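You operate a simulated robot arm through the tools that you are given. There is no shell and no other tool. Be economical: measure what you need, move in short steps, check, and stop when the job is done.

You are at the controls of a simulated two-armed robot. One attempt, no reset.

TASK
Take the cap off the jar that says "feed" on the top of the cake bench and lay it down there. Put the 2 small strainer basket from the top of the valve bench on top of the check valve there and the 3 small strainer basket in the top deck of the parts cart. Put the clean screen on the top of the valve bench away on the right end of the plywood bench. Put two of the steel sample cans from the top of the valve bench on the free end of the change bench. Take the yellow marker block from the top of the valve bench and put it on the top of the issue table. Any order will do. Set down upright: small strainer basket, clean screen.

The check looks at the end state, three seconds after you hand in, the way a careful person would. Anything else that was tipped, shoved, dropped, spilled or broken makes it a failure. A push-on lid holds only when it is set on centred and level and pressed home; a screw cap is set on level and turned clockwise until tight.

THE ROBOT
Two 6-joint arms with two-finger grippers on one trunk, on a base that drives. Base frame: it is fixed to the floor where the robot stands at the start and does not move with it; the origin is under the middle of the robot, x ahead of it, y to its left, z up; the surface under the hand at the start is at about z = 780. Readings come in mm, rad, newtons and seconds.
The left shoulder is at the start at [30, 178, 963], the right one opposite. With the tool pointing down near the work surface each hand reaches from about 460 to 840 mm from the robot's upright axis, wherever it stands, measured 20 degrees to its own side. Places, roughly: check valve [2750, 250, 750]; clean screen (4x4x6 cm) [2900, 0, 800]; free end of the change bench (42x25 cm) [1780, 2780, 800]; jar [750, -250, 750]; right end of the plywood bench (34x22 cm) [3280, 5140, 860]; small strainer basket [2500, 0, 750]; steel sample can [2750, 0, 750]; top deck of the parts cart [1300, 1000, 600]; top of the issue table [1800, -2000, 800]; yellow marker block [2750, 250, 750]. Payload 2.54 kg a hand.
The TCP of each hand is the grasp point between the finger pads, 30 mm short of the fingertips. In the tool frame z runs along the fingers and y along their closing line. Largest opening 116 mm; the body of the gripper starts 95 mm behind the TCP.
Orientation is that of the tool frame in the base frame, as [roll, pitch, yaw] about the fixed x, y, z axes, in that order (R = Rz(yaw) Ry(pitch) Rx(roll)). With the fingers straight down and closing along the base's y, the tool's x points along the base's -x, its y along +y and its z along -z.

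THE INTERFACE
- The arms move only by the tool drive_tool. It takes "left_moves", "right_moves" or both (then of equal length, played together; a hand with none holds still); each is a list of rows, each an object of numbers (a shift or turn left out is 0, a gripper value left out holds the last): "tx", "ty", "tz": the shift along the tool's x, y, z in mm; "wx", "wy", "wz": the turn, a rotation vector about the tool's x, y, z in degrees; "fingers": the finger opening in mm, from 0 to 116. In form: [{"tx": .., "ty": .., "tz": .., "wx": .., "wy": .., "wz": .., "fingers": ..}, ...]. A call has 1 to 20 rows; each row shifts and turns the commanded pose from where the row before left it, along the tool's axes as they then stand. Each row takes 0.2 s and may step no farther than 50 mm and 0.15 rad from the row before; otherwise, or with a gripper value out of range, the whole call is refused. A pose out of reach is approached as far as the arm can. The call stops where the force on the tool passes 40 N (or 10 N more than at its start, if that is more) or the arm is blocked; 0.2 s more then pass. The fingers move at their own pace (about 153 mm/s each) and stop on an object; they squeeze with about 20 N. The grip force told is the motor's: it shows also when the fingers shut on nothing. Time passes only in rows, and 0.2 s behind the last, so rows that do not move let the fingers close. The reply holds the time, the measured pose of the TCP, the force on the tool along the base axes, the opening and the grip force, in the units named above and with some noise, with the torque about the TCP (base axes, N m) and any sound that the robot's microphone picked up.
- Cameras (640 x 400 px; columns grow to the right, rows downward): "scene" is now at [42.7, -28, 1683]; the picture's right is [-0.33, -0.94, 0.00], its down [-0.72, 0.25, -0.65] and it looks along [0.61, -0.21, -0.76] (base axes); focal length 268 px, centre (320, 200). "left" rides on the left gripper at [69, 15, -122] in its tool frame; the picture's right is [-0.21, 0.98, 0.00], its down [-0.83, -0.18, -0.53] and it looks along [-0.52, -0.11, 0.85] (tool axes); focal length 251 px, centre (320, 200). "right" rides on the right gripper at [69, -15, -122] in its tool frame; the picture's right is [0.21, 0.98, 0.00], its down [-0.83, 0.18, -0.53] and it looks along [-0.52, 0.11, 0.85] (tool axes); focal length 251 px, centre (320, 200). There is no depth. A picture from a camera that has moved, and an enlarged one, comes with that camera's place and axes in the base frame and with its lens.
- camera(camera): a new picture of that camera. It takes no simulated time.
- move_column(by): slides the trunk up (or, below 0, down) by that many mm; the arms and the scene camera ride with it, the base frame stays. It gives what a move gives, with no picture.
- drive_base(legs): drives the robot by 1 to 6 legs, each [ahead, left, turn to the left] in mm, mm and rad, along the robot's own axes; the way and the turn of a leg run together, so that a leg with both is an arc; at most 1500 mm and 3.142 rad a leg. The arms and the cameras ride along, it lands a little off, and it stops where it bumps. It gives what a move gives.
- aim_head(pan, tilt): turns the head with the scene camera to pan (to the left, within 2.496 rad either way) and tilt (down, from -0.506 to 1.204), counted from straight ahead of the robot. It gives what a move gives.
- enlarge(camera, box): a new picture of the part [left, top, right, bottom] of that camera's present view, enlarged. It takes no simulated time.
- sign_off(): hands the job in; it is judged then, once.

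Work in short steps. Places have to be worked out from the pictures, the camera data and where the tool is seen: move nearer, look again, correct. Check each grasp and each placing, and mend what went wrong. You have 196 turns and 192 pictures in all, those below and enlarged ones among them. Open the grippers and draw the arms clear of the work before you hand the job in, unless the task says otherwise; then end with one line.

The tools are called after ">>>" by a JSON object that holds its "api" and its "payload". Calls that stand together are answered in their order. drive_tool: Moves the arms, as the interface text tells. Its arguments: {"type":"object","properties":{"left_moves":{"type":"array","items":{"type":"object","properties":{"tx":{"type":"number"},"ty":{"type":"number"},"tz":{"type":"number"},"wx":{"type":"number"},"wy":{"type":"number"},"wz":{"type":"number"},"fingers":{"type":"number"}}}},"right_moves":{"type":"array","items":{"type":"object","properties":{"tx":{"type":"number"},"ty":{"type":"number"},"tz":{"type":"number"},"wx":{"type":"number"},"wy":{"type":"number"},"wz":{"type":"number"},"fingers":{"type":"number"}}}}},"required":[]} The other tools are called the same way: move_column (by) slides the trunk up or down; drive_base (legs) drives the base; aim_head (pan, tilt) turns the head that bears the scene camera; camera (camera) takes a picture; enlarge (camera, box) takes an enlarged picture of a part of a camera's view; sign_off () hands the job in.

At the start:

```text
time: 0.0
left_ee_pos: [513.2, 68.5, 1106.4]
left_orientation: [-3.141, 0.0, -3.14]
left_ft_force: [-0.2, 0.1, 0.2]
left_ft_torque: [0.02, 0.0, -0.01]
left_finger_gap: 116.0
left_grasp_force: 0.1
right_ee_pos: [475.6, -359.5, 1105.5]
right_orientation: [3.14, 0.001, -3.141]
right_ft_force: [0.1, 0.3, -0.1]
right_ft_torque: [-0.01, -0.03, -0.01]
right_finger_gap: 116.0
right_grasp_force: 0.1
trunk travel left (down, up): [-175.0, 365.0]
robot x, y, heading: [-1.0, 0.4, 0.003]
head pan, tilt: [-0.333, 0.864]
```

scene: 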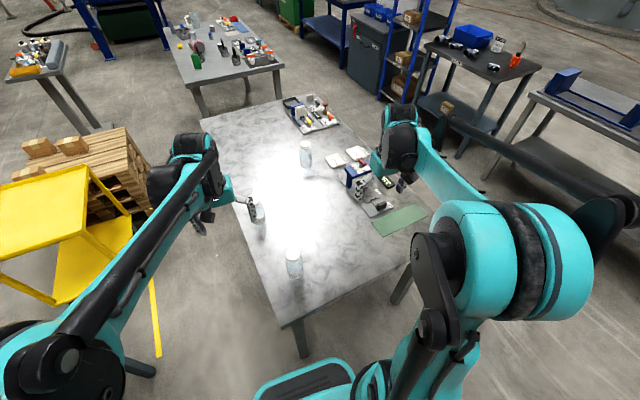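
right: 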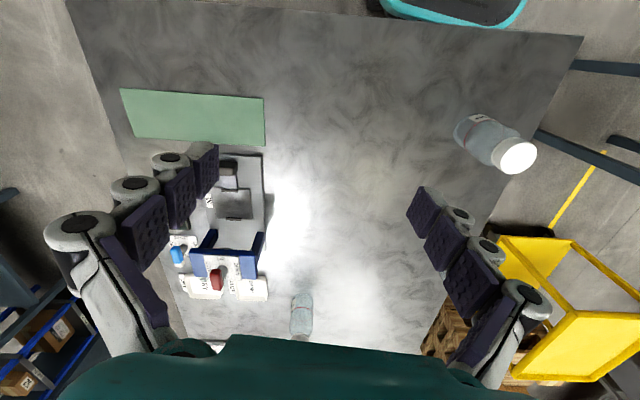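
left: 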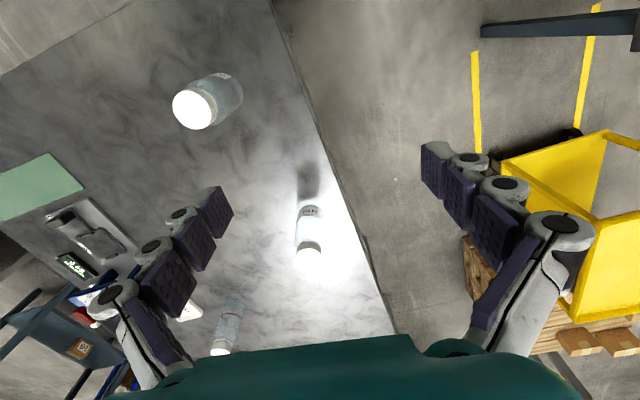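

The bench ahead holds three jars; I need to see which says "feed". Enlarging the views.

>>> {"api": "enlarge", "payload": {"camera": "scene", "box": [220, 120, 340, 290]}}

>>> {"api": "enlarge", "payload": {"camera": "left", "box": [150, 50, 350, 360]}}

>>> {"api": "enlarge", "payload": {"camera": "scene", "box": [160, 0, 300, 90]}}

```text
2.35 times, centred on (280, 205) of scene
camera zoom: at [42.7, -28.0, 1683.0], right [-0.33, -0.94, 0.0], down [-0.72, 0.25, -0.65], along [0.61, -0.21, -0.76], focal length 632 px, centre (414, 188)
```

zoom: 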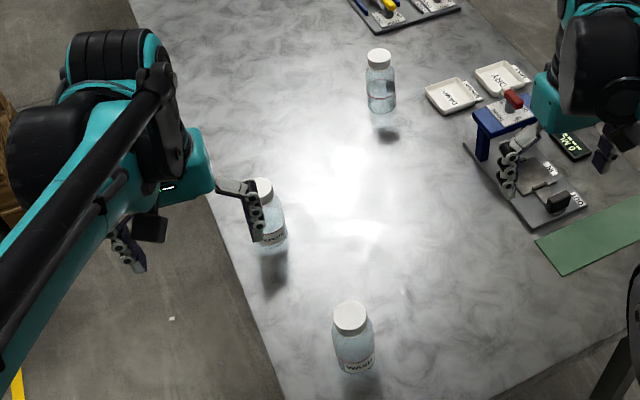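

```text
1.29 times, centred on (250, 205) of left
camera zoom: at [443.0, 84.7, 1227.1], right [0.21, 0.98, 0.0], down [0.83, -0.18, 0.53], along [0.52, -0.11, -0.85], focal length 324 px, centre (410, 194)
```

zoom: 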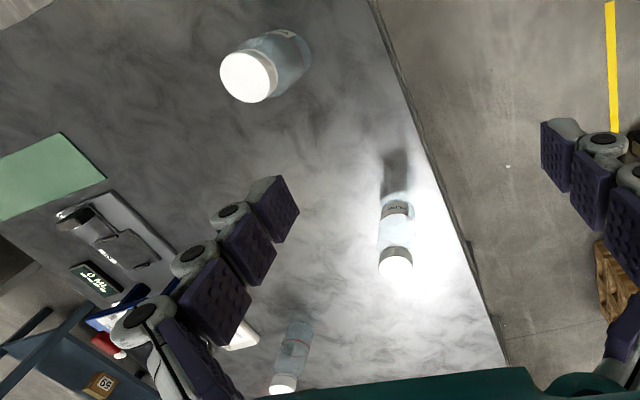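

```text
4.44 times, centred on (230, 45) of scene
camera zoom: at [42.7, -28.0, 1683.0], right [-0.33, -0.94, 0.0], down [-0.72, 0.25, -0.65], along [0.61, -0.21, -0.76], focal length 1193 px, centre (720, 889)
```

zoom: 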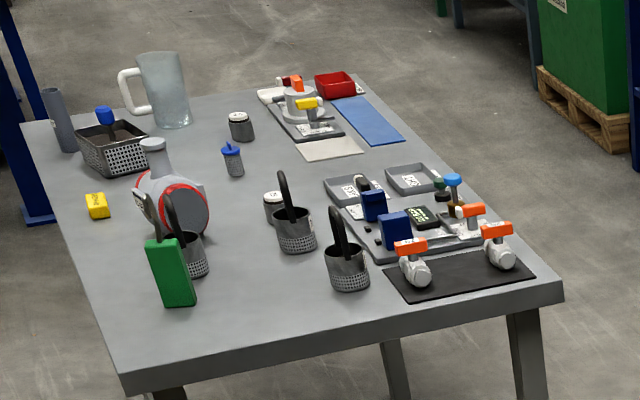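

Labels are not yet legible; zooming more tightly on each jar.

>>> {"api": "enlarge", "payload": {"camera": "scene", "box": [280, 240, 312, 284]}}

>>> {"api": "enlarge", "payload": {"camera": "scene", "box": [240, 190, 276, 234]}}

>>> {"api": "enlarge", "payload": {"camera": "scene", "box": [290, 135, 322, 175]}}

>>> {"api": "enlarge", "payload": {"camera": "right", "box": [440, 95, 540, 185]}}

```text
9.09 times, centred on (296, 262) of scene
camera zoom: at [42.7, -28.0, 1683.0], right [-0.33, -0.94, 0.0], down [-0.72, 0.25, -0.65], along [0.61, -0.21, -0.76], focal length 2441 px, centre (538, -364)
```

zoom: 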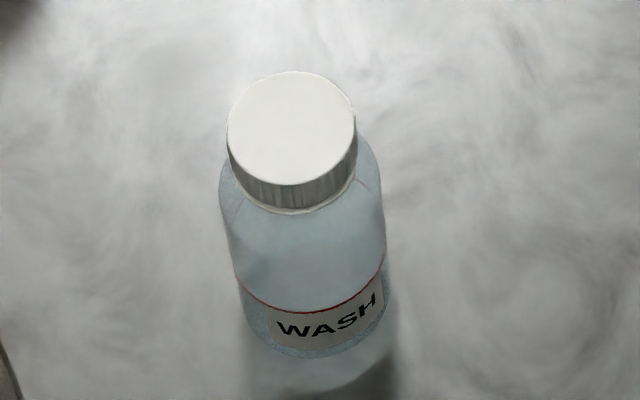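

```text
9.09 times, centred on (258, 212) of scene
camera zoom: at [42.7, -28.0, 1683.0], right [-0.33, -0.94, 0.0], down [-0.72, 0.25, -0.65], along [0.61, -0.21, -0.76], focal length 2441 px, centre (884, 91)
```

zoom: 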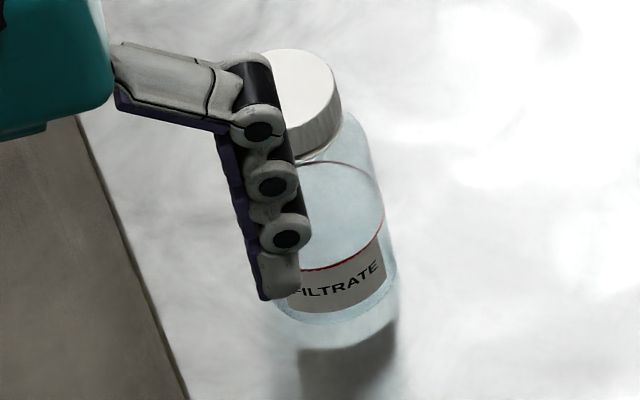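

```text
10.00 times, centred on (306, 155) of scene
camera zoom: at [42.7, -28.0, 1683.0], right [-0.33, -0.94, 0.0], down [-0.72, 0.25, -0.65], along [0.61, -0.21, -0.76], focal length 2685 px, centre (460, 650)
```

zoom: 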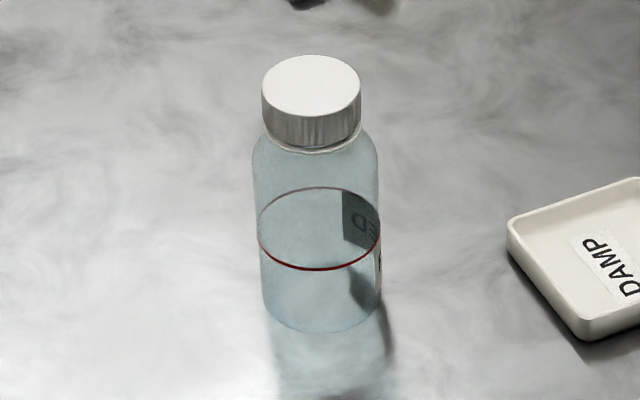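

```text
4.44 times, centred on (490, 140) of right
camera zoom: at [406.3, -373.4, 1227.4], right [-0.21, 0.98, 0.0], down [0.83, 0.18, 0.53], along [0.52, 0.11, -0.85], focal length 1118 px, centre (-436, 467)
```

zoom: 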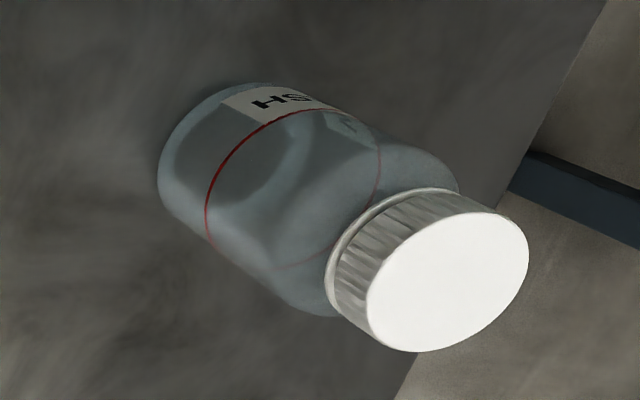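

The far jar reads (mirrored) "...ED", so it is FEED, at about (1008,-287), cap top z≈913. It's out of reach from here, so I survey the surroundings to plan driving.

>>> {"api": "aim_head", "payload": {"pan": 0.9, "tilt": 0.55}}

>>> {"api": "camera", "payload": {"camera": "scene"}}

>>> {"api": "aim_head", "payload": {"pan": 0.0, "tilt": 0.4}}

>>> {"api": "camera", "payload": {"camera": "scene"}}

>>> {"api": "aim_head", "payload": {"pan": -0.9, "tilt": 0.55}}

>>> {"api": "camera", "payload": {"camera": "scene"}}

```text
time: 1.4
left_ee_pos: [512.6, 68.7, 1105.0]
left_orientation: [-3.141, 0.0, -3.141]
left_ft_force: [0.2, -0.2, -0.4]
left_ft_torque: [0.02, 0.03, -0.01]
left_finger_gap: 116.1
left_grasp_force: 0.0
right_ee_pos: [475.5, -358.5, 1106.4]
right_orientation: [-3.14, -0.002, 3.141]
right_ft_force: [0.3, 0.2, 0.4]
right_ft_torque: [0.03, 0.0, 0.01]
right_finger_gap: 115.8
right_grasp_force: 0.1
trunk travel left (down, up): [-175.0, 365.0]
robot x, y, heading: [2.3, 4.2, 0.003]
head pan, tilt: [0.901, 0.55]
```

```text
181 pictures are left
camera scene: at [25.3, 67.8, 1709.4], right [0.78, -0.62, 0.0], down [-0.33, -0.41, -0.85], along [0.53, 0.67, -0.52], focal length 268 px, centre (320, 200)
```

scene: 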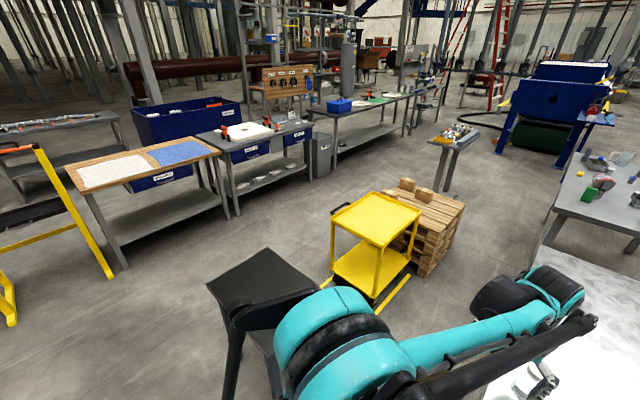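

```text
time: 2.6
left_ee_pos: [512.5, 67.8, 1106.1]
left_orientation: [-3.14, 0.002, -3.139]
left_ft_force: [0.4, 0.2, 0.1]
left_ft_torque: [0.01, -0.01, -0.03]
left_finger_gap: 115.8
left_grasp_force: 0.0
right_ee_pos: [475.6, -358.2, 1105.2]
right_orientation: [-3.141, 0.0, -3.14]
right_ft_force: [-0.1, 0.0, 0.1]
right_ft_torque: [-0.02, -0.03, -0.01]
right_finger_gap: 116.0
right_grasp_force: 0.1
trunk travel left (down, up): [-175.0, 365.0]
robot x, y, heading: [0.5, -1.8, 0.001]
head pan, tilt: [0.0, 0.4]
```

```text
180 pictures are left
camera scene: at [62.1, -2.5, 1723.1], right [0.0, -1.0, 0.0], down [-0.39, 0.0, -0.92], along [0.92, 0.0, -0.39], focal length 268 px, centre (320, 200)
```

scene: 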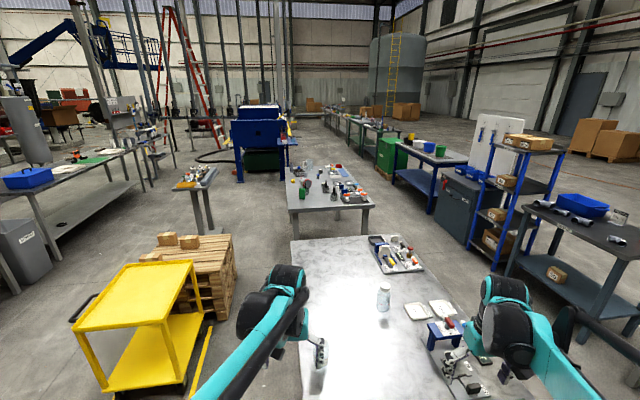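

```text
time: 3.8
left_ee_pos: [512.9, 68.3, 1104.0]
left_orientation: [3.141, 0.001, -3.141]
left_ft_force: [-0.1, 0.5, 0.1]
left_ft_torque: [0.03, 0.02, -0.01]
left_finger_gap: 116.0
left_grasp_force: 0.1
right_ee_pos: [474.0, -358.6, 1105.7]
right_orientation: [3.14, -0.001, 3.14]
right_ft_force: [0.6, 1.1, -0.5]
right_ft_torque: [-0.02, 0.01, 0.01]
right_finger_gap: 116.0
right_grasp_force: 0.1
trunk travel left (down, up): [-175.0, 365.0]
robot x, y, heading: [-3.8, -1.3, 0.002]
head pan, tilt: [-0.901, 0.55]
```

```text
179 pictures are left
camera scene: at [25.3, -72.9, 1709.4], right [-0.78, -0.62, 0.0], down [-0.32, 0.41, -0.85], along [0.53, -0.67, -0.52], focal length 268 px, centre (320, 200)
```

scene: 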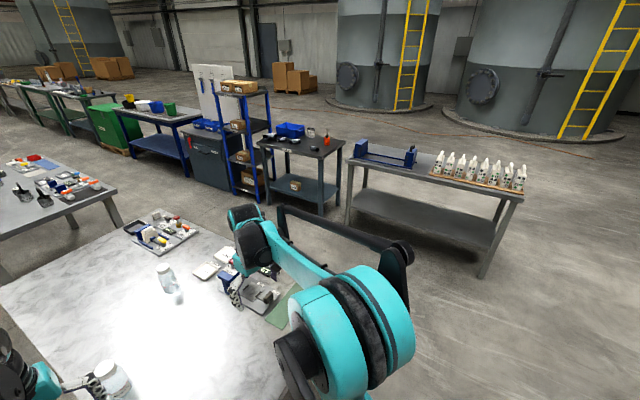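

I'll check the floor on the left (there's a black object) before driving into the left corridor.

>>> {"api": "aim_head", "payload": {"pan": 1.5, "tilt": 0.9}}

>>> {"api": "camera", "payload": {"camera": "scene"}}

>>> {"api": "aim_head", "payload": {"pan": 0.5, "tilt": 0.95}}

>>> {"api": "camera", "payload": {"camera": "scene"}}

```text
time: 6.0
left_ee_pos: [512.4, 69.2, 1104.1]
left_orientation: [3.141, -0.001, -3.14]
left_ft_force: [-1.2, -0.9, -0.3]
left_ft_torque: [0.02, 0.05, 0.02]
left_finger_gap: 116.1
left_grasp_force: 0.0
right_ee_pos: [475.6, -357.9, 1104.7]
right_orientation: [3.14, -0.001, -3.14]
right_ft_force: [-0.4, -0.5, 0.8]
right_ft_torque: [0.0, 0.0, 0.03]
right_finger_gap: 115.9
right_grasp_force: 0.1
trunk travel left (down, up): [-175.0, 365.0]
robot x, y, heading: [-0.8, -2.3, 0.002]
head pan, tilt: [1.499, 0.901]
```

```text
178 pictures are left
camera scene: at [-25.1, 72.7, 1680.2], right [1.0, -0.07, 0.0], down [-0.06, -0.78, -0.62], along [0.04, 0.62, -0.78], focal length 268 px, centre (320, 200)
```

scene: 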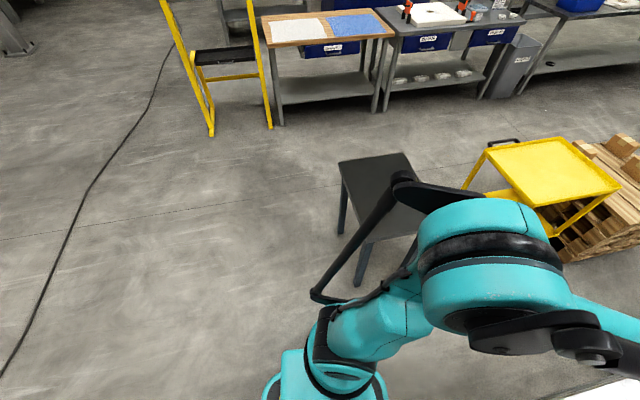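

```text
time: 7.3
left_ee_pos: [513.0, 68.9, 1105.2]
left_orientation: [3.141, -0.001, 3.141]
left_ft_force: [-0.9, -0.4, 0.8]
left_ft_torque: [0.01, -0.04, 0.01]
left_finger_gap: 116.1
left_grasp_force: 0.0
right_ee_pos: [473.4, -359.3, 1104.3]
right_orientation: [3.141, -0.002, 3.141]
right_ft_force: [0.6, -0.6, 0.1]
right_ft_torque: [-0.01, 0.03, -0.01]
right_finger_gap: 116.0
right_grasp_force: 0.1
trunk travel left (down, up): [-175.0, 365.0]
robot x, y, heading: [2.8, -1.8, -0.002]
head pan, tilt: [0.499, 0.949]
```

```text
177 pictures are left
camera scene: at [33.3, 32.3, 1676.5], right [0.48, -0.88, 0.0], down [-0.71, -0.39, -0.58], along [0.51, 0.28, -0.81], focal length 268 px, centre (320, 200)
```

scene: 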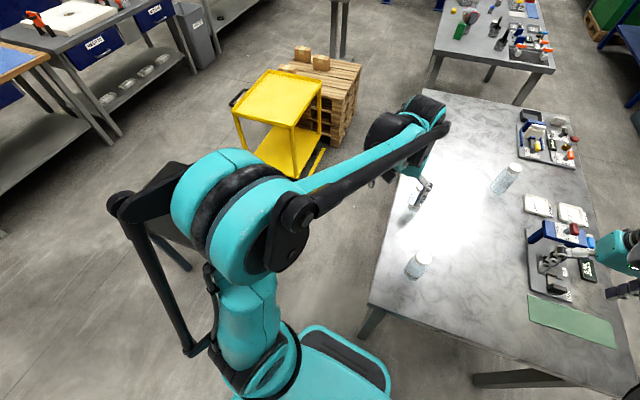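

Layout: stool at ~(350,950), cart from y≥850, bench left edge y≈50–190; the base (~±250×±210) can slip beneath the bench. I'll drive into the corridor and turn to face the FEED jar.

>>> {"api": "drive_base", "payload": {"legs": [[0, 380, 0], [960, 0, 0], [0, 0, -1.57]]}}

>>> {"api": "aim_head", "payload": {"pan": 0.0, "tilt": 0.85}}

>>> {"api": "camera", "payload": {"camera": "scene"}}

```text
time: 16.3
left_ee_pos: [1461.1, 201.3, 1104.8]
left_orientation: [-3.141, 0.0, 2.546]
left_ft_force: [0.4, -0.8, 1.1]
left_ft_torque: [0.01, 0.04, -0.01]
left_finger_gap: 116.2
left_grasp_force: 0.1
right_ee_pos: [1190.8, -132.4, 1104.4]
right_orientation: [-3.138, 0.0, 2.547]
right_ft_force: [0.2, 0.7, -0.3]
right_ft_torque: [0.01, 0.0, 0.03]
right_finger_gap: 115.9
right_grasp_force: 0.1
trunk travel left (down, up): [-175.0, 365.0]
robot x, y, heading: [997.7, 432.3, -0.59]
head pan, tilt: [0.499, 0.949]
stopped in leg 3: the robot was blocked; the commanded pose is now the measured one
```

```text
time: 17.2
left_ee_pos: [1461.5, 201.6, 1105.3]
left_orientation: [3.141, -0.001, 2.546]
left_ft_force: [0.3, -0.1, 0.0]
left_ft_torque: [0.0, 0.01, -0.01]
left_finger_gap: 116.1
left_grasp_force: 0.0
right_ee_pos: [1191.0, -131.4, 1105.5]
right_orientation: [3.142, 0.0, 2.546]
right_ft_force: [-0.2, -0.4, 0.3]
right_ft_torque: [0.01, 0.02, -0.03]
right_finger_gap: 116.1
right_grasp_force: 0.0
trunk travel left (down, up): [-175.0, 365.0]
robot x, y, heading: [998.9, 433.6, -0.595]
head pan, tilt: [0.0, 0.85]
```

```text
176 pictures are left
camera scene: at [1037.9, 402.1, 1684.0], right [-0.56, -0.83, 0.0], down [-0.62, 0.42, -0.66], along [0.55, -0.37, -0.75], focal length 268 px, centre (320, 200)
```

scene: 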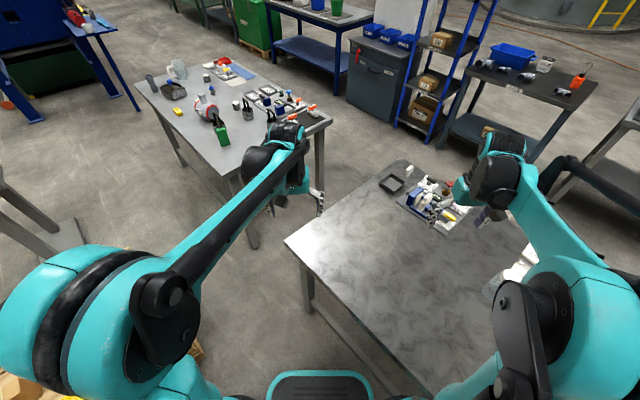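

The turn was blocked. Checking what's touching: look left/rear and down.

>>> {"api": "aim_head", "payload": {"pan": 1.6, "tilt": 1.1}}

>>> {"api": "camera", "payload": {"camera": "scene"}}

>>> {"api": "aim_head", "payload": {"pan": -1.2, "tilt": 1.1}}

>>> {"api": "camera", "payload": {"camera": "scene"}}

>>> {"api": "aim_head", "payload": {"pan": 2.45, "tilt": 0.9}}

>>> {"api": "camera", "payload": {"camera": "scene"}}

```text
time: 18.9
left_ee_pos: [1461.7, 201.6, 1105.1]
left_orientation: [-3.141, 0.001, 2.548]
left_ft_force: [-0.9, -0.5, 0.5]
left_ft_torque: [0.0, -0.01, 0.0]
left_finger_gap: 115.8
left_grasp_force: 0.1
right_ee_pos: [1190.2, -132.5, 1105.5]
right_orientation: [-3.141, -0.001, 2.546]
right_ft_force: [-0.5, -0.1, 0.1]
right_ft_torque: [0.01, 0.0, 0.01]
right_finger_gap: 115.9
right_grasp_force: 0.1
trunk travel left (down, up): [-175.0, 365.0]
robot x, y, heading: [998.6, 433.0, -0.597]
head pan, tilt: [1.6, 1.1]
```

```text
175 pictures are left
camera scene: at [1006.8, 499.0, 1666.3], right [0.84, -0.54, 0.0], down [-0.48, -0.75, -0.45], along [0.24, 0.38, -0.89], focal length 268 px, centre (320, 200)
```

scene: 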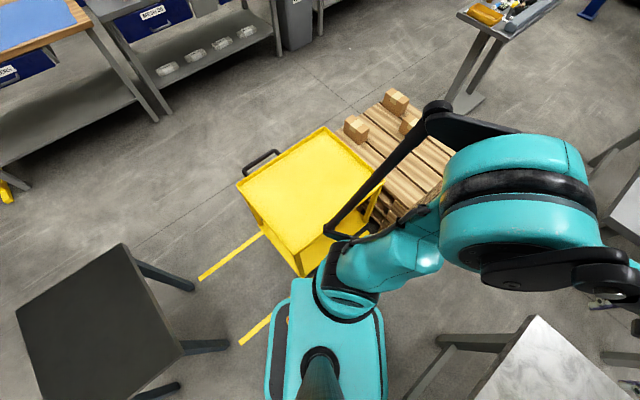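

```text
time: 21.4
left_ee_pos: [1462.2, 200.8, 1105.1]
left_orientation: [-3.141, 0.0, 2.545]
left_ft_force: [-0.4, 0.9, 0.1]
left_ft_torque: [-0.03, 0.01, -0.01]
left_finger_gap: 116.2
left_grasp_force: 0.1
right_ee_pos: [1190.6, -132.1, 1104.4]
right_orientation: [-3.14, 0.0, 2.546]
right_ft_force: [0.4, -0.3, 0.8]
right_ft_torque: [0.01, 0.01, -0.02]
right_finger_gap: 115.9
right_grasp_force: 0.0
trunk travel left (down, up): [-175.0, 365.0]
robot x, y, heading: [998.9, 431.2, -0.592]
head pan, tilt: [-1.201, 1.1]
```

```text
174 pictures are left
camera scene: at [958.9, 384.2, 1666.3], right [-0.97, 0.22, 0.0], down [0.2, 0.87, -0.45], along [-0.1, -0.44, -0.89], focal length 268 px, centre (320, 200)
```

scene: 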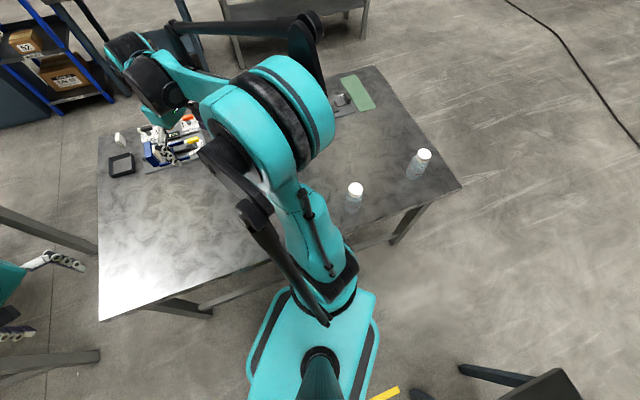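

```text
time: 24.4
left_ee_pos: [1460.4, 200.2, 1104.5]
left_orientation: [-3.141, 0.002, 2.546]
left_ft_force: [0.0, 0.5, 0.3]
left_ft_torque: [0.02, -0.02, 0.01]
left_finger_gap: 116.2
left_grasp_force: 0.0
right_ee_pos: [1191.5, -132.0, 1105.0]
right_orientation: [-3.141, -0.001, 2.545]
right_ft_force: [-0.2, -1.1, -1.5]
right_ft_torque: [0.01, -0.02, -0.02]
right_finger_gap: 116.1
right_grasp_force: 0.0
trunk travel left (down, up): [-175.0, 365.0]
robot x, y, heading: [997.9, 434.8, -0.595]
head pan, tilt: [2.45, 0.901]
```

```text
173 pictures are left
camera scene: at [951.8, 518.2, 1680.2], right [0.96, 0.28, 0.0], down [0.22, -0.75, -0.62], along [-0.17, 0.6, -0.78], focal length 268 px, centre (320, 200)
```

scene: 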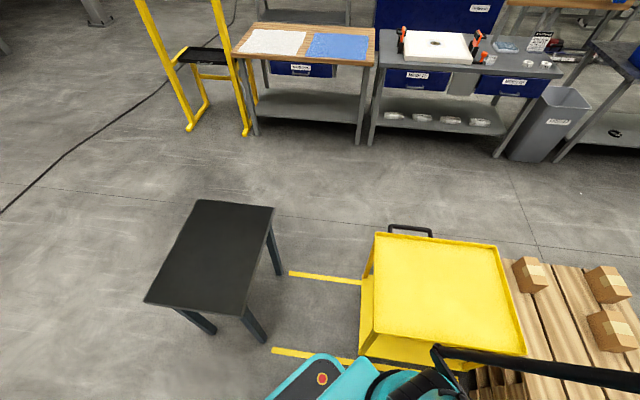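

The base's rear-left corner met the cart's side; the cart seems in place. I shift 65 mm toward the bench and finish the turn in parts.

>>> {"api": "drive_base", "payload": {"legs": [[36, -54, 0], [0, 0, -0.5], [0, 0, -0.475]]}}

>>> {"api": "aim_head", "payload": {"pan": 0.0, "tilt": 0.85}}

>>> {"api": "camera", "payload": {"camera": "scene"}}

```text
time: 25.1
left_ee_pos: [1460.5, 201.6, 1104.1]
left_orientation: [-3.14, 0.003, 2.548]
left_ft_force: [-0.2, 0.8, -0.6]
left_ft_torque: [-0.02, -0.01, -0.01]
left_finger_gap: 116.0
left_grasp_force: 0.1
right_ee_pos: [1191.5, -131.6, 1105.8]
right_orientation: [-3.139, 0.0, 2.548]
right_ft_force: [0.5, -0.3, -1.0]
right_ft_torque: [0.01, 0.0, 0.0]
right_finger_gap: 115.8
right_grasp_force: 0.0
trunk travel left (down, up): [-175.0, 365.0]
robot x, y, heading: [999.0, 432.2, -0.593]
head pan, tilt: [2.45, 0.901]
stopped in leg 1: the robot was blocked; the commanded pose is now the measured one
```

```text
time: 27.3
left_ee_pos: [1461.7, 200.9, 1105.0]
left_orientation: [-3.141, 0.001, 2.549]
left_ft_force: [0.7, 0.0, -0.2]
left_ft_torque: [-0.05, 0.0, 0.02]
left_finger_gap: 116.2
left_grasp_force: 0.1
right_ee_pos: [1189.8, -132.7, 1106.2]
right_orientation: [-3.141, -0.001, 2.547]
right_ft_force: [0.1, -0.2, 0.1]
right_ft_torque: [0.01, -0.02, -0.01]
right_finger_gap: 116.1
right_grasp_force: 0.1
trunk travel left (down, up): [-175.0, 365.0]
robot x, y, heading: [999.3, 434.9, -0.595]
head pan, tilt: [0.0, 0.85]
```

```text
172 pictures are left
camera scene: at [1037.2, 401.9, 1684.0], right [-0.56, -0.83, 0.0], down [-0.62, 0.42, -0.66], along [0.55, -0.37, -0.75], focal length 268 px, centre (320, 200)
```

scene: 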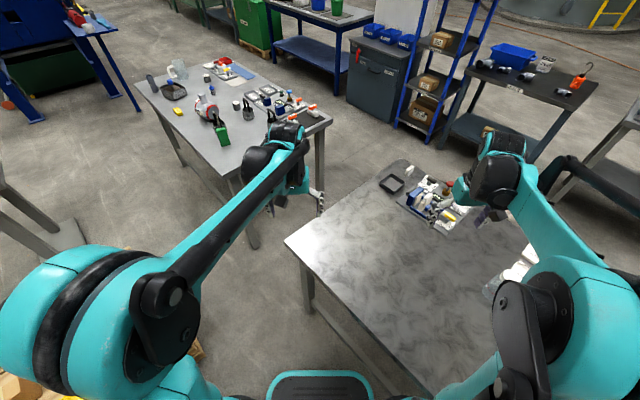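

The bench edge blocks the base as well, so this corridor is too narrow to face the bench. I'll back out and go to the roomy right side of the bench.

>>> {"api": "drive_base", "payload": {"legs": [[0, 0, 0.595]]}}

```text
time: 29.4
left_ee_pos: [1510.8, 502.5, 1105.9]
left_orientation: [-3.141, 0.001, -3.135]
left_ft_force: [0.3, -0.3, 0.1]
left_ft_torque: [-0.03, -0.01, 0.0]
left_finger_gap: 116.0
left_grasp_force: 0.0
right_ee_pos: [1475.5, 75.1, 1104.4]
right_orientation: [3.141, 0.0, -3.133]
right_ft_force: [0.1, 0.1, 0.2]
right_ft_torque: [-0.05, -0.02, 0.01]
right_finger_gap: 115.9
right_grasp_force: 0.1
trunk travel left (down, up): [-175.0, 365.0]
robot x, y, heading: [999.5, 428.2, 0.006]
head pan, tilt: [0.0, 0.85]
```

Alternatively I continue to the valve bench from here since I'm already in this corridor. Measure pallet edge and valve-bench corner first.

>>> {"api": "aim_head", "payload": {"pan": 0.25, "tilt": 0.75}}

>>> {"api": "camera", "payload": {"camera": "scene"}}

```text
time: 30.1
left_ee_pos: [1510.0, 503.9, 1104.5]
left_orientation: [3.141, 0.0, -3.135]
left_ft_force: [-0.3, 0.2, 0.3]
left_ft_torque: [-0.01, -0.01, -0.02]
left_finger_gap: 115.9
left_grasp_force: 0.1
right_ee_pos: [1476.0, 75.4, 1105.2]
right_orientation: [-3.141, 0.001, -3.134]
right_ft_force: [-0.7, 0.4, -0.9]
right_ft_torque: [0.0, -0.02, 0.03]
right_finger_gap: 116.5
right_grasp_force: 0.1
trunk travel left (down, up): [-175.0, 365.0]
robot x, y, heading: [997.3, 433.3, 0.005]
head pan, tilt: [0.25, 0.75]
```

```text
171 pictures are left
camera scene: at [1047.5, 449.6, 1692.0], right [0.25, -0.97, 0.0], down [-0.66, -0.17, -0.73], along [0.71, 0.18, -0.68], focal length 268 px, centre (320, 200)
```

scene: 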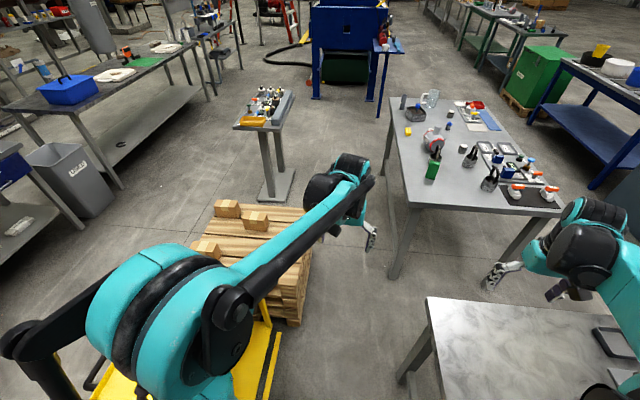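

Gap pallet–valve bench ≈550 mm with everything skewed ~8.5°; base width ≈420. I'll turn to 0.15 rad, raise the trunk, and pass along the middle.

>>> {"api": "move_column", "payload": {"by": 100}}

>>> {"api": "drive_base", "payload": {"legs": [[0, 0, 0.145], [1062, -67, 0]]}}

>>> {"api": "camera", "payload": {"camera": "scene"}}

```text
time: 31.5
left_ee_pos: [1509.5, 502.7, 1203.5]
left_orientation: [-3.141, -0.001, -3.134]
left_ft_force: [0.6, -0.2, -0.4]
left_ft_torque: [-0.01, -0.04, 0.01]
left_finger_gap: 116.2
left_grasp_force: 0.0
right_ee_pos: [1476.1, 74.9, 1206.4]
right_orientation: [3.141, 0.001, -3.135]
right_ft_force: [-0.7, 0.5, 0.5]
right_ft_torque: [-0.02, 0.0, -0.03]
right_finger_gap: 115.8
right_grasp_force: 0.1
trunk travel left (down, up): [-275.0, 265.0]
robot x, y, heading: [995.9, 430.6, 0.008]
head pan, tilt: [0.25, 0.75]
```

```text
time: 35.2
left_ee_pos: [1927.0, 657.2, 1204.7]
left_orientation: [-3.141, -0.001, -2.873]
left_ft_force: [0.7, -0.3, -0.5]
left_ft_torque: [-0.06, 0.0, 0.03]
left_finger_gap: 115.8
left_grasp_force: 0.0
right_ee_pos: [2005.7, 235.3, 1205.9]
right_orientation: [3.141, -0.003, -2.87]
right_ft_force: [-0.4, 0.9, -0.1]
right_ft_torque: [-0.03, 0.03, 0.01]
right_finger_gap: 115.7
right_grasp_force: 0.1
trunk travel left (down, up): [-275.0, 265.0]
robot x, y, heading: [1450.3, 454.8, 0.269]
head pan, tilt: [0.25, 0.75]
stopped in leg 2: the robot was blocked; the commanded pose is now the measured one
```

```text
170 pictures are left
camera scene: at [1495.6, 486.6, 1792.0], right [0.5, -0.87, 0.0], down [-0.59, -0.34, -0.73], along [0.63, 0.36, -0.68], focal length 268 px, centre (320, 200)
```

scene: 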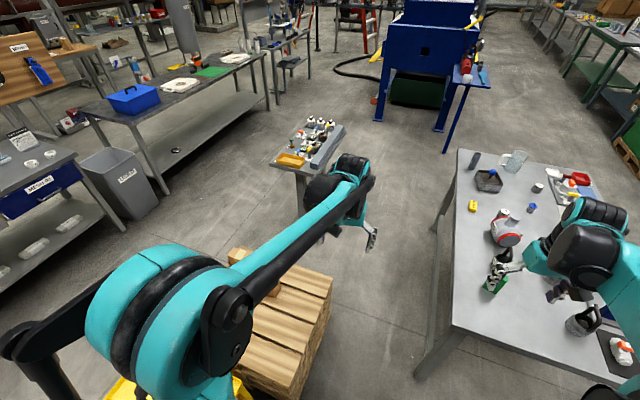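

Likely bumped the pallet corner at front-left. Back up, straighten to 0.15 and look down at the left-front side.

>>> {"api": "drive_base", "payload": {"legs": [[-120, 0, 0], [0, 0, -0.119]]}}

>>> {"api": "aim_head", "payload": {"pan": 0.9, "tilt": 1.15}}

>>> {"api": "camera", "payload": {"camera": "scene"}}

>>> {"api": "aim_head", "payload": {"pan": -0.3, "tilt": 1.15}}

>>> {"api": "camera", "payload": {"camera": "scene"}}

```text
time: 37.0
left_ee_pos: [1830.9, 567.1, 1206.9]
left_orientation: [3.14, -0.001, -2.99]
left_ft_force: [-0.1, 0.0, 0.2]
left_ft_torque: [0.02, -0.02, 0.03]
left_finger_gap: 115.7
left_grasp_force: 0.1
right_ee_pos: [1859.4, 137.7, 1205.5]
right_orientation: [-3.141, 0.0, -2.991]
right_ft_force: [-1.2, -0.5, -0.1]
right_ft_torque: [0.02, -0.01, 0.0]
right_finger_gap: 116.1
right_grasp_force: 0.0
trunk travel left (down, up): [-275.0, 265.0]
robot x, y, heading: [1332.1, 419.7, 0.152]
head pan, tilt: [0.25, 0.75]
```

```text
time: 38.0
left_ee_pos: [1832.8, 567.2, 1205.8]
left_orientation: [3.141, 0.0, -2.99]
left_ft_force: [-0.4, -0.3, -0.1]
left_ft_torque: [0.01, -0.01, 0.01]
left_finger_gap: 115.6
left_grasp_force: 0.1
right_ee_pos: [1860.7, 138.8, 1204.7]
right_orientation: [-3.14, 0.001, -2.99]
right_ft_force: [-0.4, -0.8, -0.2]
right_ft_torque: [0.0, 0.0, 0.01]
right_finger_gap: 115.9
right_grasp_force: 0.1
trunk travel left (down, up): [-275.0, 265.0]
robot x, y, heading: [1337.1, 424.1, 0.151]
head pan, tilt: [0.901, 1.15]
```

```text
169 pictures are left
camera scene: at [1335.7, 466.9, 1763.2], right [0.87, -0.5, 0.0], down [-0.45, -0.79, -0.41], along [0.2, 0.36, -0.91], focal length 268 px, centre (320, 200)
```

scene: 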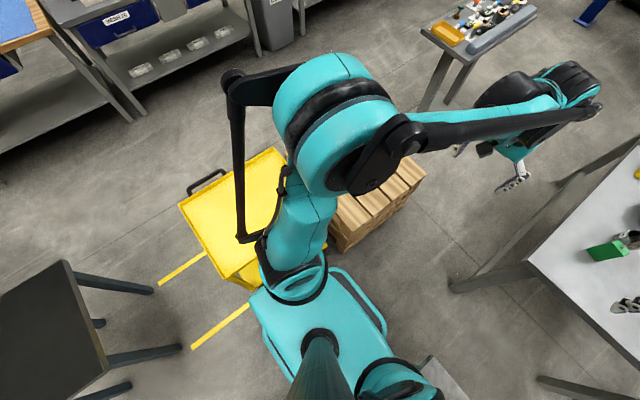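

```text
time: 39.4
left_ee_pos: [1830.7, 567.8, 1205.2]
left_orientation: [3.141, 0.0, -2.992]
left_ft_force: [0.2, -0.7, 0.4]
left_ft_torque: [-0.02, 0.01, 0.02]
left_finger_gap: 115.9
left_grasp_force: 0.1
right_ee_pos: [1860.8, 138.4, 1205.7]
right_orientation: [-3.138, -0.001, -2.989]
right_ft_force: [0.3, 0.0, -0.3]
right_ft_torque: [-0.02, -0.02, -0.01]
right_finger_gap: 115.9
right_grasp_force: 0.1
trunk travel left (down, up): [-275.0, 265.0]
robot x, y, heading: [1337.4, 423.1, 0.146]
head pan, tilt: [-0.3, 1.15]
```

```text
168 pictures are left
camera scene: at [1365.2, 406.6, 1763.2], right [-0.15, -0.99, 0.0], down [-0.9, 0.13, -0.41], along [0.4, -0.06, -0.91], focal length 268 px, centre (320, 200)
```

scene: 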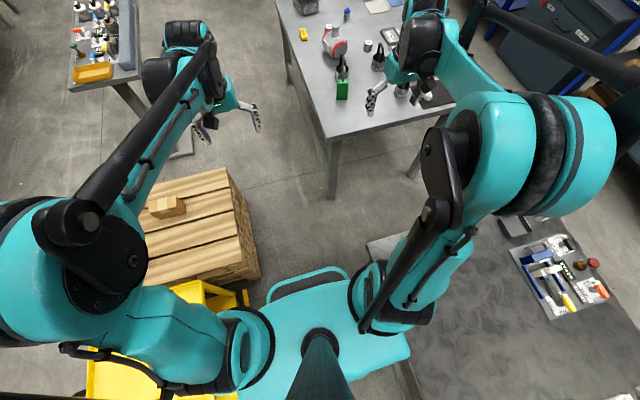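

The base is bigger (~±290×±235) than I thought; this passage is too tight. I'll back out and take the wide route left of the stool/cart to the valve bench's left side.

>>> {"api": "drive_base", "payload": {"legs": [[0, 0, -0.148], [-700, 15, 0]]}}

```text
time: 43.9
left_ee_pos: [1147.5, 504.8, 1205.2]
left_orientation: [-3.14, 0.002, -3.139]
left_ft_force: [0.8, 0.1, 0.9]
left_ft_torque: [0.0, -0.04, 0.0]
left_finger_gap: 116.1
left_grasp_force: 0.0
right_ee_pos: [1110.9, 76.6, 1204.8]
right_orientation: [-3.139, 0.0, -3.138]
right_ft_force: [0.3, -0.1, -0.3]
right_ft_torque: [0.0, -0.01, 0.03]
right_finger_gap: 116.0
right_grasp_force: 0.1
trunk travel left (down, up): [-275.0, 265.0]
robot x, y, heading: [635.5, 431.6, 0.002]
head pan, tilt: [-0.3, 1.15]
```

Continue: back past the stool, then left to the open aisle.

>>> {"api": "drive_base", "payload": {"legs": [[-885, -15, 0], [0, 1430, 0]]}}

>>> {"api": "drive_base", "payload": {"legs": [[1400, 0, 0], [1350, 0, 0]]}}

>>> {"api": "aim_head", "payload": {"pan": -0.7, "tilt": 0.7}}

>>> {"api": "camera", "payload": {"camera": "scene"}}

```text
time: 55.3
left_ee_pos: [247.0, 1909.6, 1205.3]
left_orientation: [-3.141, -0.001, -3.134]
left_ft_force: [0.5, 0.4, 0.6]
left_ft_torque: [-0.04, -0.03, 0.01]
left_finger_gap: 116.1
left_grasp_force: 0.0
right_ee_pos: [214.2, 1481.9, 1205.5]
right_orientation: [-3.14, 0.001, -3.134]
right_ft_force: [0.0, 0.2, 0.8]
right_ft_torque: [-0.05, 0.02, 0.04]
right_finger_gap: 115.7
right_grasp_force: 0.0
trunk travel left (down, up): [-275.0, 265.0]
robot x, y, heading: [-260.6, 1838.4, 0.009]
head pan, tilt: [-0.3, 1.15]
```

```text
time: 68.6
left_ee_pos: [2994.6, 1964.6, 1205.9]
left_orientation: [-3.14, -0.002, -3.124]
left_ft_force: [1.5, 0.2, 0.3]
left_ft_torque: [0.0, -0.02, 0.0]
left_finger_gap: 116.0
left_grasp_force: 0.1
right_ee_pos: [2965.2, 1535.9, 1205.2]
right_orientation: [-3.14, 0.001, -3.125]
right_ft_force: [1.0, 0.6, -1.0]
right_ft_torque: [0.03, -0.03, 0.01]
right_finger_gap: 116.1
right_grasp_force: 0.1
trunk travel left (down, up): [-275.0, 265.0]
robot x, y, heading: [2485.1, 1887.0, 0.017]
head pan, tilt: [-0.3, 1.15]
```

```text
time: 69.5
left_ee_pos: [2994.5, 1964.3, 1205.7]
left_orientation: [-3.141, 0.001, -3.124]
left_ft_force: [-0.5, 0.8, 0.7]
left_ft_torque: [-0.01, -0.01, -0.03]
left_finger_gap: 116.0
left_grasp_force: 0.1
right_ee_pos: [2964.8, 1535.9, 1205.3]
right_orientation: [-3.14, 0.001, -3.125]
right_ft_force: [-0.8, 0.1, 0.5]
right_ft_torque: [0.01, 0.03, 0.02]
right_finger_gap: 115.9
right_grasp_force: 0.1
trunk travel left (down, up): [-275.0, 265.0]
robot x, y, heading: [2481.7, 1886.3, 0.021]
head pan, tilt: [-0.7, 0.7]
```

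```text
167 pictures are left
camera scene: at [2518.9, 1830.7, 1796.2], right [-0.63, -0.78, 0.0], down [-0.5, 0.41, -0.76], along [0.59, -0.48, -0.64], focal length 268 px, centre (320, 200)
```

scene: 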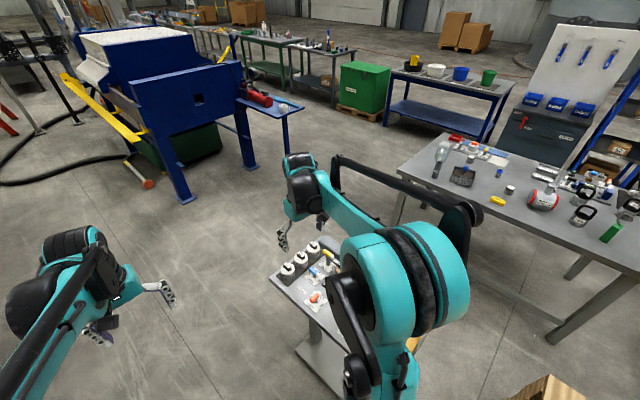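

Open here. Turn to face the valve bench (−1.424 rad) and approach to about 60 mm short of contact.

>>> {"api": "drive_base", "payload": {"legs": [[0, 0, -1.443], [600, -216, 0], [520, 0, 0]]}}

>>> {"api": "aim_head", "payload": {"pan": 0.0, "tilt": 1.0}}

>>> {"api": "camera", "payload": {"camera": "scene"}}

```text
time: 75.2
left_ee_pos: [2619.6, 1184.5, 1204.4]
left_orientation: [3.139, -0.003, 1.866]
left_ft_force: [-0.8, -0.1, -0.7]
left_ft_torque: [0.08, 0.01, 0.02]
left_finger_gap: 116.2
left_grasp_force: 0.0
right_ee_pos: [2200.3, 1094.2, 1204.0]
right_orientation: [-3.14, -0.002, 1.865]
right_ft_force: [-0.6, -1.0, -0.8]
right_ft_torque: [0.09, 0.02, -0.02]
right_finger_gap: 115.8
right_grasp_force: 0.0
trunk travel left (down, up): [-275.0, 265.0]
robot x, y, heading: [2407.3, 1657.9, -1.28]
head pan, tilt: [-0.7, 0.7]
stopped in leg 2: the robot was blocked; the commanded pose is now the measured one
```

```text
time: 76.3
left_ee_pos: [2620.5, 1187.9, 1204.6]
left_orientation: [-3.141, 0.0, 1.865]
left_ft_force: [0.9, -0.8, -0.6]
left_ft_torque: [-0.01, -0.03, 0.01]
left_finger_gap: 115.9
left_grasp_force: 0.0
right_ee_pos: [2199.1, 1098.7, 1204.6]
right_orientation: [-3.14, 0.0, 1.866]
right_ft_force: [-0.2, -0.3, 0.3]
right_ft_torque: [-0.04, -0.04, 0.02]
right_finger_gap: 116.0
right_grasp_force: 0.2
trunk travel left (down, up): [-275.0, 265.0]
robot x, y, heading: [2406.1, 1655.7, -1.277]
head pan, tilt: [0.0, 1.0]
```

```text
166 pictures are left
camera scene: at [2416.0, 1616.2, 1772.9], right [-0.96, -0.29, 0.0], down [-0.25, 0.81, -0.54], along [0.16, -0.52, -0.84], focal length 268 px, centre (320, 200)
```

scene: 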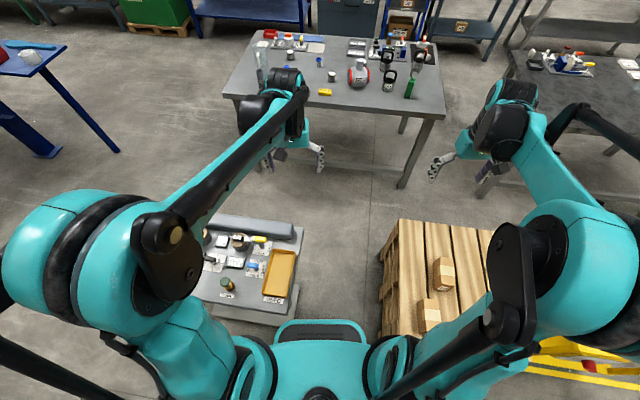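

The tool table (x 2560–2960, y 1130–1410) was in the way; it looks undisturbed. I'll back off, go around its far side, and enter between table and valve bench sideways.

>>> {"api": "drive_base", "payload": {"legs": [[-150, 0, 0], [0, 0, -0.147], [0, 950, 0]]}}

>>> {"api": "camera", "payload": {"camera": "scene"}}

```text
time: 82.8
left_ee_pos: [3438.1, 1444.9, 1205.6]
left_orientation: [3.141, 0.0, 1.712]
left_ft_force: [-0.3, 0.4, 0.7]
left_ft_torque: [-0.02, -0.01, 0.02]
left_finger_gap: 116.0
left_grasp_force: 0.1
right_ee_pos: [3008.2, 1418.6, 1206.6]
right_orientation: [-3.141, -0.003, 1.715]
right_ft_force: [1.1, -0.7, -0.6]
right_ft_torque: [0.02, -0.02, -0.02]
right_finger_gap: 115.7
right_grasp_force: 0.1
trunk travel left (down, up): [-275.0, 265.0]
robot x, y, heading: [3294.5, 1938.5, -1.429]
head pan, tilt: [0.0, 1.0]
```

```text
165 pictures are left
camera scene: at [3301.4, 1898.1, 1772.9], right [-0.99, -0.14, 0.0], down [-0.12, 0.83, -0.54], along [0.08, -0.53, -0.84], focal length 268 px, centre (320, 200)
```

scene: 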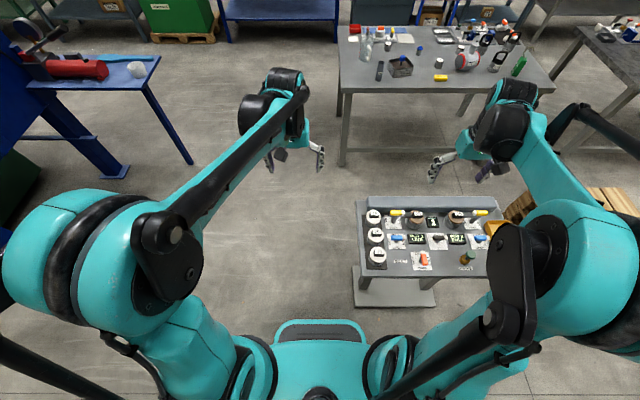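

Need ~230 mm more left to clear the pedestal plate, then forward ~1160.

>>> {"api": "drive_base", "payload": {"legs": [[0, 240, 0], [1190, 0, 0]]}}

>>> {"api": "camera", "payload": {"camera": "scene"}}

```text
time: 90.3
left_ee_pos: [3838.6, 297.9, 1204.9]
left_orientation: [-3.141, 0.0, 1.709]
left_ft_force: [-0.2, -0.6, -0.6]
left_ft_torque: [-0.01, -0.01, -0.01]
left_finger_gap: 115.9
left_grasp_force: 0.0
right_ee_pos: [3409.6, 274.9, 1206.2]
right_orientation: [-3.14, -0.003, 1.708]
right_ft_force: [-0.3, 0.2, 0.1]
right_ft_torque: [0.0, -0.03, -0.05]
right_finger_gap: 115.8
right_grasp_force: 0.2
trunk travel left (down, up): [-275.0, 265.0]
robot x, y, heading: [3703.7, 793.1, -1.431]
head pan, tilt: [0.0, 1.0]
```

```text
164 pictures are left
camera scene: at [3705.7, 751.9, 1772.9], right [-0.99, -0.14, 0.0], down [-0.12, 0.83, -0.54], along [0.07, -0.53, -0.84], focal length 268 px, centre (320, 200)
```

scene: 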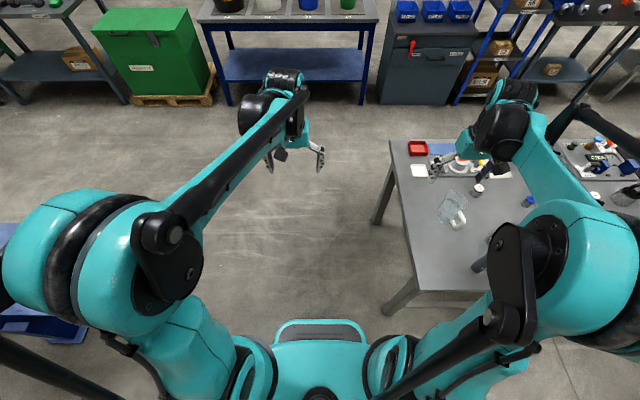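

Back off 80 mm (edge is ~276 mm away), then strafe right along the bench to the baskets.

>>> {"api": "drive_base", "payload": {"legs": [[-80, 0, 0], [0, -1170, 0]]}}

>>> {"api": "camera", "payload": {"camera": "scene"}}

```text
time: 96.9
left_ee_pos: [2662.3, 212.5, 1205.6]
left_orientation: [-3.142, -0.001, 1.706]
left_ft_force: [0.6, -0.5, 0.9]
left_ft_torque: [0.01, 0.02, 0.0]
left_finger_gap: 116.0
left_grasp_force: 0.1
right_ee_pos: [2233.4, 191.3, 1205.4]
right_orientation: [-3.14, -0.002, 1.707]
right_ft_force: [0.0, 0.0, -1.0]
right_ft_torque: [-0.03, 0.0, -0.02]
right_finger_gap: 115.8
right_grasp_force: 0.1
trunk travel left (down, up): [-275.0, 265.0]
robot x, y, heading: [2525.8, 710.6, -1.432]
head pan, tilt: [0.0, 1.0]
```

```text
163 pictures are left
camera scene: at [2528.8, 668.1, 1772.9], right [-0.99, -0.14, 0.0], down [-0.12, 0.83, -0.54], along [0.07, -0.53, -0.84], focal length 268 px, centre (320, 200)
```

scene: 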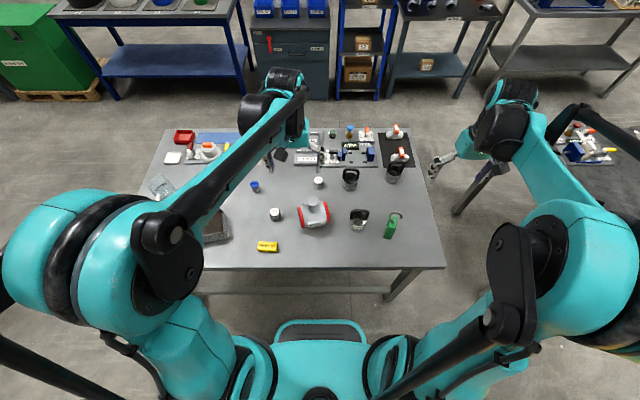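

Arrived. Enlarging the bench to identify baskets, valve, cans, screen.

>>> {"api": "enlarge", "payload": {"camera": "scene", "box": [330, 130, 430, 250]}}

>>> {"api": "enlarge", "payload": {"camera": "scene", "box": [235, 150, 345, 260]}}

```text
3.33 times, centred on (380, 190) of scene
camera zoom: at [2528.8, 668.1, 1772.9], right [-0.99, -0.14, 0.0], down [-0.12, 0.83, -0.54], along [0.07, -0.53, -0.84], focal length 895 px, centre (120, 233)
```

zoom: 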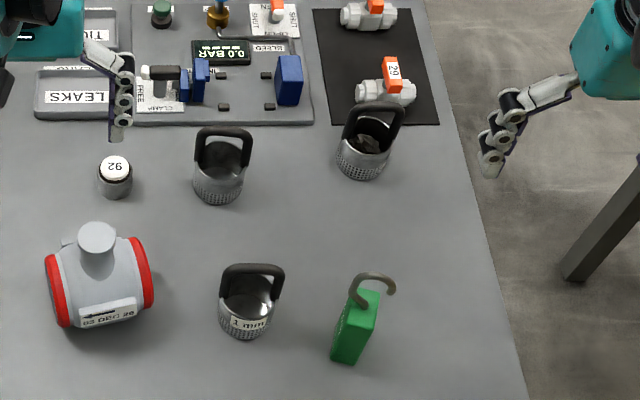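

```text
3.64 times, centred on (290, 205) of scene
camera zoom: at [2528.8, 668.1, 1772.9], right [-0.99, -0.14, 0.0], down [-0.12, 0.83, -0.54], along [0.07, -0.53, -0.84], focal length 976 px, centre (429, 182)
```

zoom: 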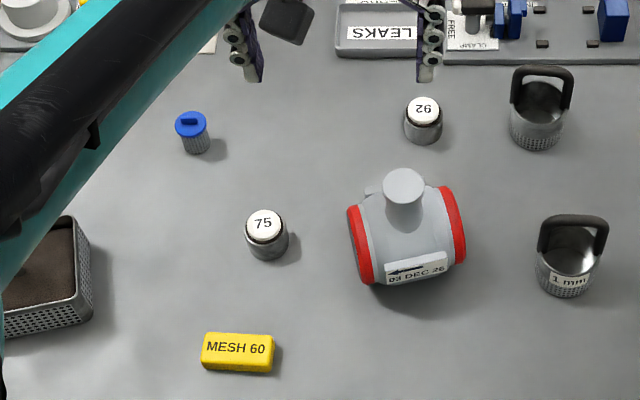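

Baskets carry mesh labels ("1 mm" near one). The other two have labels facing away. I'll approach 65 mm nearer and view with the right hand camera turned 90° (camera to its left side), positioned over basket B.

>>> {"api": "drive_base", "payload": {"legs": [[55, 0, 0]]}}

>>> {"api": "drive_tool", "payload": {"right_moves": [{"wz": 8.5, "tx": -35, "ty": 12}, {"wz": 8.5, "tx": -35, "ty": 12}, {"wz": 8.5}, {"wz": 8.5}, {"wz": 8.5}, {"wz": 8.5}, {"wz": 8.5}, {"wz": 8.5}, {"wz": 8.5}, {"wz": 8.5}, {"wz": 5}]}}

>>> {"api": "camera", "payload": {"camera": "right"}}

>>> {"api": "camera", "payload": {"camera": "scene"}}

```text
time: 97.9
left_ee_pos: [2670.1, 157.6, 1203.7]
left_orientation: [3.142, -0.001, 1.706]
left_ft_force: [0.8, -0.9, 0.3]
left_ft_torque: [0.05, 0.02, -0.01]
left_finger_gap: 116.2
left_grasp_force: 0.0
right_ee_pos: [2241.3, 133.7, 1204.0]
right_orientation: [-3.14, -0.004, 1.707]
right_ft_force: [0.7, -0.5, -1.0]
right_ft_torque: [0.09, -0.03, 0.06]
right_finger_gap: 116.1
right_grasp_force: 0.1
trunk travel left (down, up): [-275.0, 265.0]
robot x, y, heading: [2530.7, 654.5, -1.438]
head pan, tilt: [0.0, 1.0]
```

```text
time: 100.3
left_ee_pos: [2669.6, 158.4, 1205.9]
left_orientation: [-3.141, 0.001, 1.706]
left_ft_force: [0.9, -1.3, -0.2]
left_ft_torque: [0.01, -0.03, -0.04]
left_finger_gap: 116.0
left_grasp_force: 0.1
right_ee_pos: [2268.6, 68.9, 1205.2]
right_orientation: [-3.142, 0.001, 0.134]
right_ft_force: [0.4, -0.2, -0.2]
right_ft_torque: [0.02, -0.04, -0.03]
right_finger_gap: 115.6
right_grasp_force: 0.0
trunk travel left (down, up): [-275.0, 265.0]
robot x, y, heading: [2536.1, 656.2, -1.438]
head pan, tilt: [0.0, 1.0]
```

```text
160 pictures are left
camera right: at [2335.8, 93.3, 1327.8], right [0.34, -0.94, 0.0], down [-0.79, -0.29, 0.53], along [-0.5, -0.18, -0.84], focal length 251 px, centre (320, 200)
```

right: 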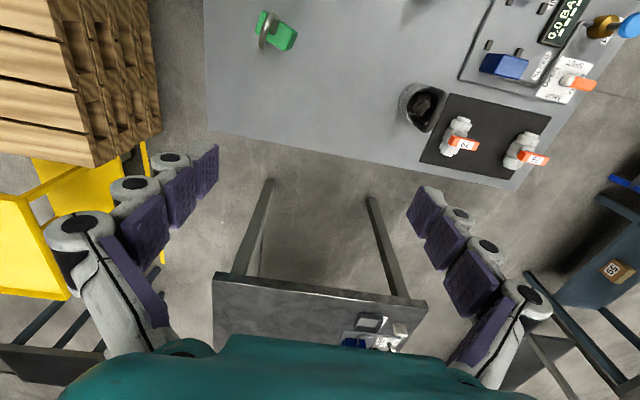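

```text
159 pictures are left
camera scene: at [2536.7, 613.7, 1772.9], right [-0.99, -0.14, 0.0], down [-0.12, 0.83, -0.54], along [0.07, -0.53, -0.84], focal length 268 px, centre (320, 200)
```

scene: 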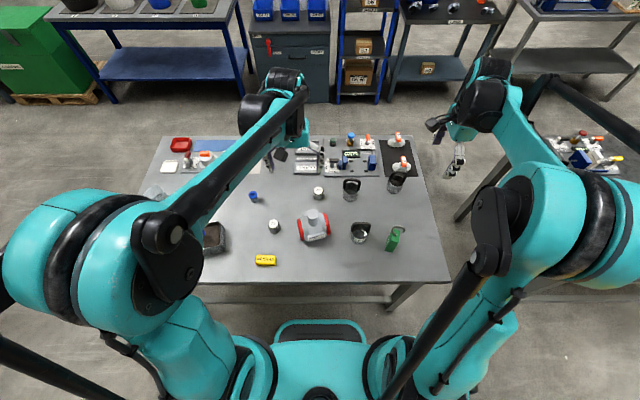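

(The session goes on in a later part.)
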